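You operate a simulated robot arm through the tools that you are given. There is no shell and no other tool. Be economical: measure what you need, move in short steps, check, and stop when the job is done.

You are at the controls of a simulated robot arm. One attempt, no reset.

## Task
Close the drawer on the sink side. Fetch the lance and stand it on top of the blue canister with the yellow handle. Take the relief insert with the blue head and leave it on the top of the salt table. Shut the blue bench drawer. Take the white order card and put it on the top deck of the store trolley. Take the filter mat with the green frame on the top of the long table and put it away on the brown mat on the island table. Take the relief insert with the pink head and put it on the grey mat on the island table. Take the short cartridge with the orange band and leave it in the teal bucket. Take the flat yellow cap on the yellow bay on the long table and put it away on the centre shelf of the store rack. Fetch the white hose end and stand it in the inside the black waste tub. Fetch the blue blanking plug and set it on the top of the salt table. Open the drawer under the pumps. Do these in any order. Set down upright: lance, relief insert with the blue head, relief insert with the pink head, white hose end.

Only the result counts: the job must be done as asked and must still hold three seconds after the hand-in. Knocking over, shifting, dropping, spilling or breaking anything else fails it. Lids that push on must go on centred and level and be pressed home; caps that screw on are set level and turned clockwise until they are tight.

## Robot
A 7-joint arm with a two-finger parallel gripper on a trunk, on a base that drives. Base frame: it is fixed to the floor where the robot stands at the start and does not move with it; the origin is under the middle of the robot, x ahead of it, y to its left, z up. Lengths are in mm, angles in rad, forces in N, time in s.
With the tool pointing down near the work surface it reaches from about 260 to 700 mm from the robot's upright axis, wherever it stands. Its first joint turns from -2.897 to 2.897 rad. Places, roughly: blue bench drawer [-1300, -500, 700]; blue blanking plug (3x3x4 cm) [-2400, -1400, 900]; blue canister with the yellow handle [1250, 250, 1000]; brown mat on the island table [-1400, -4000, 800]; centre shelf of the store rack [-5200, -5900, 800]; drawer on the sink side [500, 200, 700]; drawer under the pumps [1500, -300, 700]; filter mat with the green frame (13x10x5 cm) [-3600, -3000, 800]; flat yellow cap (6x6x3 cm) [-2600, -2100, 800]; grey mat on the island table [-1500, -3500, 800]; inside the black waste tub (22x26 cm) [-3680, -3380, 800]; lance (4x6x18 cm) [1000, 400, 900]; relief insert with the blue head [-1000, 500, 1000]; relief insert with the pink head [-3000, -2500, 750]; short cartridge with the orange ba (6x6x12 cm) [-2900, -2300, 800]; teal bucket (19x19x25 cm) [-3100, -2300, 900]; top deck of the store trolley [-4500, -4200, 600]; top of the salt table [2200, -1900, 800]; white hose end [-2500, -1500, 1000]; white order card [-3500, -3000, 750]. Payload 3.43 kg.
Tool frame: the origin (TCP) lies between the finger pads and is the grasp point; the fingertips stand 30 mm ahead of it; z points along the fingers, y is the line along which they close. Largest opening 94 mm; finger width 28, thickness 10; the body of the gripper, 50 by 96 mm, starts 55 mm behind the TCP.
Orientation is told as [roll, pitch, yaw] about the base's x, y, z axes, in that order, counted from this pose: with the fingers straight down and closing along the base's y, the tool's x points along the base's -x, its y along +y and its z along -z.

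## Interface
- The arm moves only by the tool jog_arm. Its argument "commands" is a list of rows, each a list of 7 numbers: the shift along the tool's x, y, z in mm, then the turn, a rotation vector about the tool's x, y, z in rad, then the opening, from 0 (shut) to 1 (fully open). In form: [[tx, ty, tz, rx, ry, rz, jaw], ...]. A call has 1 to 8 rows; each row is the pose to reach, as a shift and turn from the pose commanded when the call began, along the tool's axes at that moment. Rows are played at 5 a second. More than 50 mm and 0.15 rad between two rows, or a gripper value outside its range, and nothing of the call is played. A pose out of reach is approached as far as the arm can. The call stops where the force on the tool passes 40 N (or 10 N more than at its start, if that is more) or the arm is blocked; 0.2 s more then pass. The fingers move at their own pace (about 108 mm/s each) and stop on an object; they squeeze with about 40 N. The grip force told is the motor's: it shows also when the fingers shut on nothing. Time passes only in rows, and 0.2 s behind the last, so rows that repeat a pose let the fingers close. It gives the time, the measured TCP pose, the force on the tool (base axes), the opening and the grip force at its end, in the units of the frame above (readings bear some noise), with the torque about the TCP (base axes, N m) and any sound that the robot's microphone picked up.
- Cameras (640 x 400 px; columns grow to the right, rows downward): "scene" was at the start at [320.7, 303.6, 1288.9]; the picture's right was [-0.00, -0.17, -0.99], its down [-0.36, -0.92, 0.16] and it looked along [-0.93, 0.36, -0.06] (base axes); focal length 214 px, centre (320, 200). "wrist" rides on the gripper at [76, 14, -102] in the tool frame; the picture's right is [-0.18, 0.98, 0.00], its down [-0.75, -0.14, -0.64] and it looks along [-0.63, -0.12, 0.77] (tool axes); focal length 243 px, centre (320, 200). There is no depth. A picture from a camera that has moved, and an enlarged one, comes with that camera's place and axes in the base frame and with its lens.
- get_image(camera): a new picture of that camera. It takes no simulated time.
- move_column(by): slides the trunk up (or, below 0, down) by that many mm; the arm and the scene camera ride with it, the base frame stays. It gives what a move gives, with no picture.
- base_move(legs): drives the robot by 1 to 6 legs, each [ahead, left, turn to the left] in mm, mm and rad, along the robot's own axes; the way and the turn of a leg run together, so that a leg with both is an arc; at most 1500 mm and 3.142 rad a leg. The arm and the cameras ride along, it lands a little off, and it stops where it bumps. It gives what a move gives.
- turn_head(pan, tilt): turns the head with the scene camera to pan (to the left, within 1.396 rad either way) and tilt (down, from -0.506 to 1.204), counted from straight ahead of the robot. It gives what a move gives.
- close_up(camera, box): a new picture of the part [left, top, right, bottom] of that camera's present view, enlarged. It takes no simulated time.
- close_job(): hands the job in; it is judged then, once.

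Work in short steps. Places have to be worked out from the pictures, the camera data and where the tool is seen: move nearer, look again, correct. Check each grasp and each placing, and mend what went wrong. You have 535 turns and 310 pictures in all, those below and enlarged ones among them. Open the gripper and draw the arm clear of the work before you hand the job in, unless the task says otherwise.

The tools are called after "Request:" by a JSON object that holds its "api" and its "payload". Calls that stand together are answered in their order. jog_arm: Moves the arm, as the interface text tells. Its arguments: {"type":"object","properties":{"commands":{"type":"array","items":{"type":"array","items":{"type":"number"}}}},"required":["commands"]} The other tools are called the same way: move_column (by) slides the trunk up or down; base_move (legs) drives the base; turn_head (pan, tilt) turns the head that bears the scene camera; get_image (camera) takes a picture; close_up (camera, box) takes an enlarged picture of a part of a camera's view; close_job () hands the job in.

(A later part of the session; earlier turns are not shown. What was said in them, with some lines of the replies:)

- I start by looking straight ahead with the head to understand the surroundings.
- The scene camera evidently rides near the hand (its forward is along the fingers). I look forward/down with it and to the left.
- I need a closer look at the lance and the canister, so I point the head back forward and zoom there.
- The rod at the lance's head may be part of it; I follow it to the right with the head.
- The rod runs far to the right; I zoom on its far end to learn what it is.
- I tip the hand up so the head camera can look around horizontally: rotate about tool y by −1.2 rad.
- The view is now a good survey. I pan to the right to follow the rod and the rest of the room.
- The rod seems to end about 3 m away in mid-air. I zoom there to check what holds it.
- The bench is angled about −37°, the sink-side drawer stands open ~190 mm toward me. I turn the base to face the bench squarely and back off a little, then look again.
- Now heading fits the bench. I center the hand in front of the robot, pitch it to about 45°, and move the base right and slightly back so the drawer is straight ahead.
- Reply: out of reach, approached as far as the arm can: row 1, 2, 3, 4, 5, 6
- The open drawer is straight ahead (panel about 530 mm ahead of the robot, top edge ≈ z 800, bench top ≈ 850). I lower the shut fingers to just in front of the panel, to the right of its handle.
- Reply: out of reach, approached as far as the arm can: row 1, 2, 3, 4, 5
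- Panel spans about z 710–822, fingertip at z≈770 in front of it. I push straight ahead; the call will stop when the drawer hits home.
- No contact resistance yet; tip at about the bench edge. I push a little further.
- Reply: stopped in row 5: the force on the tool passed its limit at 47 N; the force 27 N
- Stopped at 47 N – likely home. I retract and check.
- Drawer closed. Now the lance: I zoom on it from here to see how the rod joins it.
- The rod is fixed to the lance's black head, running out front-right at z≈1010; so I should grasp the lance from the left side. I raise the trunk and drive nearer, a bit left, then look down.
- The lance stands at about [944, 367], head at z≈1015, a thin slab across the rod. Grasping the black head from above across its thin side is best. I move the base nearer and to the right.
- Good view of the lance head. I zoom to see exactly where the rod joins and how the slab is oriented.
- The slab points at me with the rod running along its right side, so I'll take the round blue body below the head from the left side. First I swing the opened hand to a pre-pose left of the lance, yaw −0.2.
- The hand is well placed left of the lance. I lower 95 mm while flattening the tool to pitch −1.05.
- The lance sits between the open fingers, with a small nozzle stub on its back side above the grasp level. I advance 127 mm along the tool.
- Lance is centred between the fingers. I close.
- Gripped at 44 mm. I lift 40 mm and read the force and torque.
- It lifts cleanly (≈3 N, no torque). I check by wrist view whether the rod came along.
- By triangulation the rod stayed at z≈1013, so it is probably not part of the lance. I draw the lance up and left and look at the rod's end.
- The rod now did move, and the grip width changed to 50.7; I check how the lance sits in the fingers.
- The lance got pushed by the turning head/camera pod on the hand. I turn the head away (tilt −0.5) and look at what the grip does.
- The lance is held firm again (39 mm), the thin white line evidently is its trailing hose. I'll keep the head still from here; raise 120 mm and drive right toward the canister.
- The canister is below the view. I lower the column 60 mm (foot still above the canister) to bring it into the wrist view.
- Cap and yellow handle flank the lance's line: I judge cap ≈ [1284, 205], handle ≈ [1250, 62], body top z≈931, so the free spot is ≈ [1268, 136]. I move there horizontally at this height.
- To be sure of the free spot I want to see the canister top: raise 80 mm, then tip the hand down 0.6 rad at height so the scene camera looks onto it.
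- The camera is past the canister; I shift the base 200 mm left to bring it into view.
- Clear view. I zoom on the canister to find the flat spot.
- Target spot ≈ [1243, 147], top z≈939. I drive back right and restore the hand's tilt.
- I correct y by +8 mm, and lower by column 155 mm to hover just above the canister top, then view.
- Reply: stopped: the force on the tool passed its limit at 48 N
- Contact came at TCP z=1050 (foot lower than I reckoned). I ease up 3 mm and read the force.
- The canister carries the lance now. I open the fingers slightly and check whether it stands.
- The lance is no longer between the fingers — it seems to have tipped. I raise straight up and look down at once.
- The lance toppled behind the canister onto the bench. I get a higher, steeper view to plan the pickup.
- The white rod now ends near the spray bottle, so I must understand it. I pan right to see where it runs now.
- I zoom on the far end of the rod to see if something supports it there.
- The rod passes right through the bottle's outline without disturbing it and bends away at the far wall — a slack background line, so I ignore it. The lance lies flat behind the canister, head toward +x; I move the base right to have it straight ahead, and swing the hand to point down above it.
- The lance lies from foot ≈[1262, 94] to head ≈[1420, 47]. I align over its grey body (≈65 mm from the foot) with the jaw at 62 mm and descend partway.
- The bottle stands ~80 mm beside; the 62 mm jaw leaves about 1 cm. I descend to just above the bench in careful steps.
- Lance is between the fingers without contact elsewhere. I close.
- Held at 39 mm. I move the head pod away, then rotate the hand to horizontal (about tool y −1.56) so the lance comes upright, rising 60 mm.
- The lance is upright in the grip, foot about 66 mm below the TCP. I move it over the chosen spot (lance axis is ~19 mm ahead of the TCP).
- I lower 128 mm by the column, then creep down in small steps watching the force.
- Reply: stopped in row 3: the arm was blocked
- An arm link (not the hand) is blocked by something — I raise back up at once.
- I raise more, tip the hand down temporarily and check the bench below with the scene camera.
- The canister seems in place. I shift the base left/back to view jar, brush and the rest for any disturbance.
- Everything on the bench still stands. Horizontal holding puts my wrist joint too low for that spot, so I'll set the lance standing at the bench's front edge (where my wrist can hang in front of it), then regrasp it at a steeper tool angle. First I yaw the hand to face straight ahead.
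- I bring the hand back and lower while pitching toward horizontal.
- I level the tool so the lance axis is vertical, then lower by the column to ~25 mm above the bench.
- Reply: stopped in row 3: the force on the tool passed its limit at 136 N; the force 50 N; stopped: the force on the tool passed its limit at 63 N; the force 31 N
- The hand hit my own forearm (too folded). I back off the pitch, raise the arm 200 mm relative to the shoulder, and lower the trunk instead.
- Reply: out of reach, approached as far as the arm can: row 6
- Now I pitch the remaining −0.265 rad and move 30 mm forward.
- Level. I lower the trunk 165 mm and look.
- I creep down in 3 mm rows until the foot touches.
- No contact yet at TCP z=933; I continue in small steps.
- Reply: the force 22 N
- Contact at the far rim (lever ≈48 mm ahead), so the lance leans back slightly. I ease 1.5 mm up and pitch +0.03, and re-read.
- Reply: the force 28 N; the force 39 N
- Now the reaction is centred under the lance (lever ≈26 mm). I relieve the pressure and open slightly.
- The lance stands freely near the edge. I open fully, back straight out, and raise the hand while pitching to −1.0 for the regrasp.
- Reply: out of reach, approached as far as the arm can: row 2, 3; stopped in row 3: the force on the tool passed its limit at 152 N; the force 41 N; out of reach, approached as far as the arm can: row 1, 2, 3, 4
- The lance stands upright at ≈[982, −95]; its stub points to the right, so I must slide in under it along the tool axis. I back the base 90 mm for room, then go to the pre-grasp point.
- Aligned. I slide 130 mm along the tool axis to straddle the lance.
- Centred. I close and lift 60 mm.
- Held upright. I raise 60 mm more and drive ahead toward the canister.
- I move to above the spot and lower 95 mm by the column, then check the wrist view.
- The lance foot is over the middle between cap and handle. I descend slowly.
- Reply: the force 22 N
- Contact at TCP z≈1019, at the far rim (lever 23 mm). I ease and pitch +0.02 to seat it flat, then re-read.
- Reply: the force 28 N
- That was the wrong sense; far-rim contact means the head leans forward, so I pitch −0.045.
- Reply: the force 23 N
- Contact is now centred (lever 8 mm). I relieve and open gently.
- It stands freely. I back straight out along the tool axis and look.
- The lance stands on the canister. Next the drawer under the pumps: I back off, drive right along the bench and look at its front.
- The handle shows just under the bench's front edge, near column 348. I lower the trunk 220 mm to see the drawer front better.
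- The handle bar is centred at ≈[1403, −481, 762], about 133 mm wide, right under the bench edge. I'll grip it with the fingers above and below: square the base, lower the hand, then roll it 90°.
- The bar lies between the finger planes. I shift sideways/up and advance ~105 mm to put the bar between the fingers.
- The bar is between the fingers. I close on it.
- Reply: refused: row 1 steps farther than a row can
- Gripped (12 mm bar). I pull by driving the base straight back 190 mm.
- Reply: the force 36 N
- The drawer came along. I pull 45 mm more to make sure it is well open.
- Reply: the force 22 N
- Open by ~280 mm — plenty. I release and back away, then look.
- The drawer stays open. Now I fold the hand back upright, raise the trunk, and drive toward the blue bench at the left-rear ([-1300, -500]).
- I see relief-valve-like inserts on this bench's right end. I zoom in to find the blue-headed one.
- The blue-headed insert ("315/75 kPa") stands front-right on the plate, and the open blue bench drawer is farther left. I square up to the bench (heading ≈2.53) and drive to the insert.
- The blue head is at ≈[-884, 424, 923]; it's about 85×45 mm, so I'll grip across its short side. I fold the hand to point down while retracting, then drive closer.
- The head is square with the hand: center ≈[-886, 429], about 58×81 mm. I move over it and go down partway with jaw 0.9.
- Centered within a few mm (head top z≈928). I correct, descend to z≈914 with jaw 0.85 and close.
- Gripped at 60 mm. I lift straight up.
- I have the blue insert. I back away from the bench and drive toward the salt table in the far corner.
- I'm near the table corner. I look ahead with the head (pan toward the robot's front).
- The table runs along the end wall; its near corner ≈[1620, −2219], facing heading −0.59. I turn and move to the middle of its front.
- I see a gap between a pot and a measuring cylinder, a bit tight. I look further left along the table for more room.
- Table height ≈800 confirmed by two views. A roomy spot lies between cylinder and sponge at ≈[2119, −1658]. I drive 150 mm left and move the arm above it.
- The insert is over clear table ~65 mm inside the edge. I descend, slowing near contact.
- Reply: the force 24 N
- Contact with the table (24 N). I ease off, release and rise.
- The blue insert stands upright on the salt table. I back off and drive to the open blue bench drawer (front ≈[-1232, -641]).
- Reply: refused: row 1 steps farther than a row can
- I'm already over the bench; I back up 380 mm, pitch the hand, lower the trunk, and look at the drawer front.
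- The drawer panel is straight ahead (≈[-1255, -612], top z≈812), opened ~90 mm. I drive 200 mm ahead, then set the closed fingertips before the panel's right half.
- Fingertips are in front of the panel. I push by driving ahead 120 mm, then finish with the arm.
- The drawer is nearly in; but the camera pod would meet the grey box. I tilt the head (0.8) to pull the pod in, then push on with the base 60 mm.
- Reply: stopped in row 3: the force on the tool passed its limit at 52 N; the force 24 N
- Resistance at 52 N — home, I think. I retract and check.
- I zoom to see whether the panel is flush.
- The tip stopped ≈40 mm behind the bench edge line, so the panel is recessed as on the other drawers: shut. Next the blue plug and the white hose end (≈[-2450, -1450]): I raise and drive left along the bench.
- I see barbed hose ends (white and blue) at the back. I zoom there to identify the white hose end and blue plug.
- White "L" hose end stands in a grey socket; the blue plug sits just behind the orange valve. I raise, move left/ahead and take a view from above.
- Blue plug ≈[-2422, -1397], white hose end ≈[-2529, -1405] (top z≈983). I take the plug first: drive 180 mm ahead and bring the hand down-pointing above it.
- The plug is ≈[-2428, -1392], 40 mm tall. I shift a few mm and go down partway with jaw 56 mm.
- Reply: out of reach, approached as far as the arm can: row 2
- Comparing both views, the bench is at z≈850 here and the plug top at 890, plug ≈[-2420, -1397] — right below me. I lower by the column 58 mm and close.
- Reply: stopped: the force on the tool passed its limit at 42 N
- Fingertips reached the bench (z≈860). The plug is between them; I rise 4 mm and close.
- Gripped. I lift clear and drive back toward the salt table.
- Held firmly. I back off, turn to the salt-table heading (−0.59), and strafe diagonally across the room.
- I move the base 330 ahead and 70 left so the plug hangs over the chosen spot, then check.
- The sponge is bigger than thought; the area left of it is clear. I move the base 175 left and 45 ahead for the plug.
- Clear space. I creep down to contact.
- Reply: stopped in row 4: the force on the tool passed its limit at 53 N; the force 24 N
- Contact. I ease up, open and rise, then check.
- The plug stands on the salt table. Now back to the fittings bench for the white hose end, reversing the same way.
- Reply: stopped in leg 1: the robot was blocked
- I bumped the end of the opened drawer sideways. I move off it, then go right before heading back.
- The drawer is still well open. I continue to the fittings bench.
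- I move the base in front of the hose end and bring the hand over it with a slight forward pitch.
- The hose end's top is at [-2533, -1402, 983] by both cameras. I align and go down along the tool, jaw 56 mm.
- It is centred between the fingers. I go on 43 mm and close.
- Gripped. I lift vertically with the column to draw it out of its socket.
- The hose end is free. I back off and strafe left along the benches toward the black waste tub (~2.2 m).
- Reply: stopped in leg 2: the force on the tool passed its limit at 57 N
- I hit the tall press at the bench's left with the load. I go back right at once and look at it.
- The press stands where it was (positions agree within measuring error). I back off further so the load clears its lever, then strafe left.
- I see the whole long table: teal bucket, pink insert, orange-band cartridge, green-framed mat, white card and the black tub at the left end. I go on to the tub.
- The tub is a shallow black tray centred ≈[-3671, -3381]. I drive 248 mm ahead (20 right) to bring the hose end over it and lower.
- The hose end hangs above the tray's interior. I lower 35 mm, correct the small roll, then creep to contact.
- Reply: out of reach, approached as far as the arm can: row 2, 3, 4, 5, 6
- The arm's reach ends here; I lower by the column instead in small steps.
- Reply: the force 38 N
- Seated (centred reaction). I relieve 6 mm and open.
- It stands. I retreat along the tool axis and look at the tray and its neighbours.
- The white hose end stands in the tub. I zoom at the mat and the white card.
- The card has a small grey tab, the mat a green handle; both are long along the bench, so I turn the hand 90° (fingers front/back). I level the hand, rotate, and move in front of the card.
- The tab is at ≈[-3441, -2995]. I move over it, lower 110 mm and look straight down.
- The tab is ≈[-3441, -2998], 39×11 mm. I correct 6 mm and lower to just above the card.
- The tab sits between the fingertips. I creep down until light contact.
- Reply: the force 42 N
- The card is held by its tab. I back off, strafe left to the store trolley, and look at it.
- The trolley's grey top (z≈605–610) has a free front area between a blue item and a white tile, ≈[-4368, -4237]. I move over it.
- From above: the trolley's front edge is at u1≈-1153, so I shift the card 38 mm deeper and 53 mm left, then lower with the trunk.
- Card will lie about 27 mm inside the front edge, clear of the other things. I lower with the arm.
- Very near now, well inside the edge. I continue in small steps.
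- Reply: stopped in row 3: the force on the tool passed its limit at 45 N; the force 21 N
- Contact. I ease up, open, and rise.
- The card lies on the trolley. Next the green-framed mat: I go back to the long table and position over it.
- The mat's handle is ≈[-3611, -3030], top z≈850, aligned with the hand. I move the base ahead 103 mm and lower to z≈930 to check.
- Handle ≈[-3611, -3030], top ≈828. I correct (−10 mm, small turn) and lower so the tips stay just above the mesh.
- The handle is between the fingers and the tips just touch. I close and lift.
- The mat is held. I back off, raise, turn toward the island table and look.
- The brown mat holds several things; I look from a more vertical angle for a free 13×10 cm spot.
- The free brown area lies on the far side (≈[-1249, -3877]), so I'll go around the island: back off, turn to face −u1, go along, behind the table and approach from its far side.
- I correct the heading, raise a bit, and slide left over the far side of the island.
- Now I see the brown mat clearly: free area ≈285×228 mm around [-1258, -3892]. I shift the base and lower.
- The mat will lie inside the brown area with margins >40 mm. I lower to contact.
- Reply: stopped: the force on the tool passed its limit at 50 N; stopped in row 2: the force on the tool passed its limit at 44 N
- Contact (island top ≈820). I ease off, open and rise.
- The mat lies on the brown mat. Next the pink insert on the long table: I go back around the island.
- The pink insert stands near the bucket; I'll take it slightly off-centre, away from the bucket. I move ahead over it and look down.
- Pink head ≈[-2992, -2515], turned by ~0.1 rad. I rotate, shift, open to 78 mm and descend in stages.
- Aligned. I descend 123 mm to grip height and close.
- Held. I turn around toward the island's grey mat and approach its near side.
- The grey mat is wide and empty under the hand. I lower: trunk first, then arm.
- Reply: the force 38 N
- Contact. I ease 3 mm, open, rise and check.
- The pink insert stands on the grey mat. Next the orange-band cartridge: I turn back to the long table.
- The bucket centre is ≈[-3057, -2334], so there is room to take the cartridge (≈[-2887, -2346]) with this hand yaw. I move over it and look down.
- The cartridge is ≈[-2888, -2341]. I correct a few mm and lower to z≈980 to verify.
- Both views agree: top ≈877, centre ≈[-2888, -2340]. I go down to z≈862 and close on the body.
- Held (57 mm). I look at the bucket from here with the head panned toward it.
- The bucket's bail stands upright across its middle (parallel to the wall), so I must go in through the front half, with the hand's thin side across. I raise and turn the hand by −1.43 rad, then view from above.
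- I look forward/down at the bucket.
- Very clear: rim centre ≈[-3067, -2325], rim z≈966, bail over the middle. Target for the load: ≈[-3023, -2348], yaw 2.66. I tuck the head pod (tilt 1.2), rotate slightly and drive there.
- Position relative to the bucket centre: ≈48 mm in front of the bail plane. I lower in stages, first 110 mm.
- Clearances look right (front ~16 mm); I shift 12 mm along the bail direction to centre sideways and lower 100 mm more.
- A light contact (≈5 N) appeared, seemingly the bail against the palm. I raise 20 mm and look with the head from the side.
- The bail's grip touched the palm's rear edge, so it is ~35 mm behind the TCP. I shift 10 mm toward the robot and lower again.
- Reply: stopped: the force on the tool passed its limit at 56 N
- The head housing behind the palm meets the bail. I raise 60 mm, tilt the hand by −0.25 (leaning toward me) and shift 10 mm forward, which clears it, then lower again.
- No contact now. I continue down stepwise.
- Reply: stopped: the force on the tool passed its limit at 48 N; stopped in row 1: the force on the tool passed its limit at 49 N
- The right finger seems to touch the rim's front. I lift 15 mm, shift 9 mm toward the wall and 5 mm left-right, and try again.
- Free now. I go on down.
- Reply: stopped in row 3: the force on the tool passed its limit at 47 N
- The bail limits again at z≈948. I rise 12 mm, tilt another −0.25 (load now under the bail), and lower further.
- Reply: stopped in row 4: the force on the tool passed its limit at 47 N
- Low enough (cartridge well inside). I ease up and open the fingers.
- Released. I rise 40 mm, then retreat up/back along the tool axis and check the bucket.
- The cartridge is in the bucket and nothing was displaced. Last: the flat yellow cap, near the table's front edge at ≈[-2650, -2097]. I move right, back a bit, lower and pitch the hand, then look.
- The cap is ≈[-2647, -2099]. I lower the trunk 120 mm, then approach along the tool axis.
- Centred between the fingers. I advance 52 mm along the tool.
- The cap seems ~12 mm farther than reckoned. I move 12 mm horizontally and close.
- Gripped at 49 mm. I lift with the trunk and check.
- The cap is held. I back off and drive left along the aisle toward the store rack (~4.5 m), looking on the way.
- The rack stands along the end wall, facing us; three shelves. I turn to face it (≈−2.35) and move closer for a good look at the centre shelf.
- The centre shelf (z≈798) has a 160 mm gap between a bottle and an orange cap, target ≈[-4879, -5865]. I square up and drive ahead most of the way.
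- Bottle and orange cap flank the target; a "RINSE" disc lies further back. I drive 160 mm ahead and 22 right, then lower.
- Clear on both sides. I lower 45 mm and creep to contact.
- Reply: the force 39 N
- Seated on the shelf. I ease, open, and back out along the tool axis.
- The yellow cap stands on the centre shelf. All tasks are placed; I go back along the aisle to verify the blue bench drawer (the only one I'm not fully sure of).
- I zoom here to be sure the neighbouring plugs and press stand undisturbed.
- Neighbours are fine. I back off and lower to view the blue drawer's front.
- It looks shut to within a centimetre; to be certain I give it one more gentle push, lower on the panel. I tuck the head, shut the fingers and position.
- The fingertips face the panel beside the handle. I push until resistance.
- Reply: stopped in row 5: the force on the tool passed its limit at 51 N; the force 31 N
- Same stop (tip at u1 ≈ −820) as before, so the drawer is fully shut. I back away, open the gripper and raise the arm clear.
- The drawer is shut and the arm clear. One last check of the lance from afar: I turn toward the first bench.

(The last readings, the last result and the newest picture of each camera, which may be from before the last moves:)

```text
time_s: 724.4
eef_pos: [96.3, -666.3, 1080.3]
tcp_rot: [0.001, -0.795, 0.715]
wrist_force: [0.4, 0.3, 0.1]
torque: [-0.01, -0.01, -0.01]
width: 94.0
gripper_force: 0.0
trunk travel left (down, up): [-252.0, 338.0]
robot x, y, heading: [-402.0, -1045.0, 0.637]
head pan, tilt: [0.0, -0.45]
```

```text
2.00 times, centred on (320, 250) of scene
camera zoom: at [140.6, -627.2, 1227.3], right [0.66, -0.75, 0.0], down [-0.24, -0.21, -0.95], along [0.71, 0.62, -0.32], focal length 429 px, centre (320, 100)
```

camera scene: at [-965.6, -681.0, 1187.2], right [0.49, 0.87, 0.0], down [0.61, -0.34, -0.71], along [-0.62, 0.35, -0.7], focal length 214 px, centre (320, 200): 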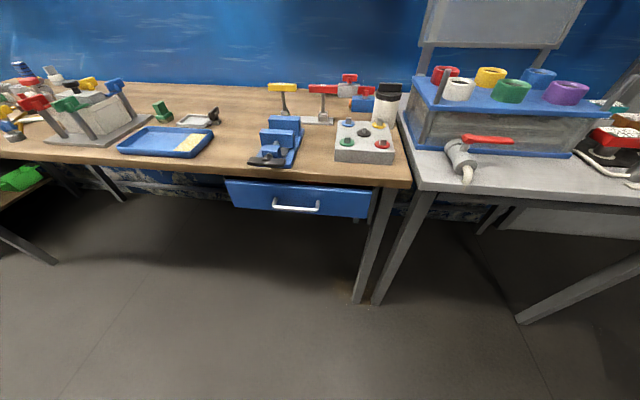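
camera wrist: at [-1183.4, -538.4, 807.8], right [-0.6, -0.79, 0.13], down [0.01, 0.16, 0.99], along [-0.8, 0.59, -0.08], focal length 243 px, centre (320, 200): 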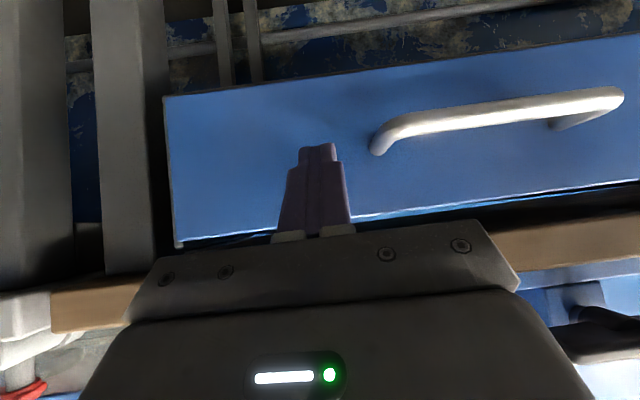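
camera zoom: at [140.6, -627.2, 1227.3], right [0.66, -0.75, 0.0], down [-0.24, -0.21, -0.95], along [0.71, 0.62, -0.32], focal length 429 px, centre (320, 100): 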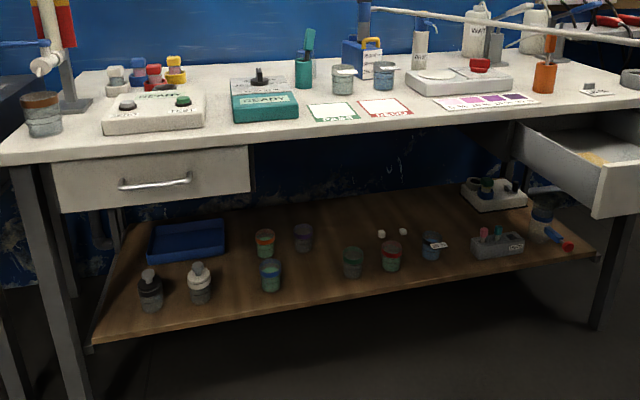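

The lance stands on the canister, the sink drawer is shut and the pump drawer open. Everything is in place, so I hand in.

Request:
{"api": "close_job", "payload": {}}

```text
The job is handed in.
```

I did all twelve tasks and handed the job in, but the lance fell once on the way and I bumped a few things.

- **Lance:** it toppled onto the bench behind the canister on my first try. I picked it up again and stood it on the canister, and it was still standing in my last look.
- **Knocks:** I hit the tall press with the hose end and the end of the opened pump drawer with the base. I also touched the teal bucket's rim and handle while lowering the cartridge in. The pictures afterwards showed nothing visibly moved and the drawer still open.
- **Cartridge:** I released it inside the bucket an estimated 50 to 75 mm above its floor; it was lying in the bucket when I checked.
- **Blue bench drawer:** I pushed it a second time to be sure, and it stopped at the same point as before.
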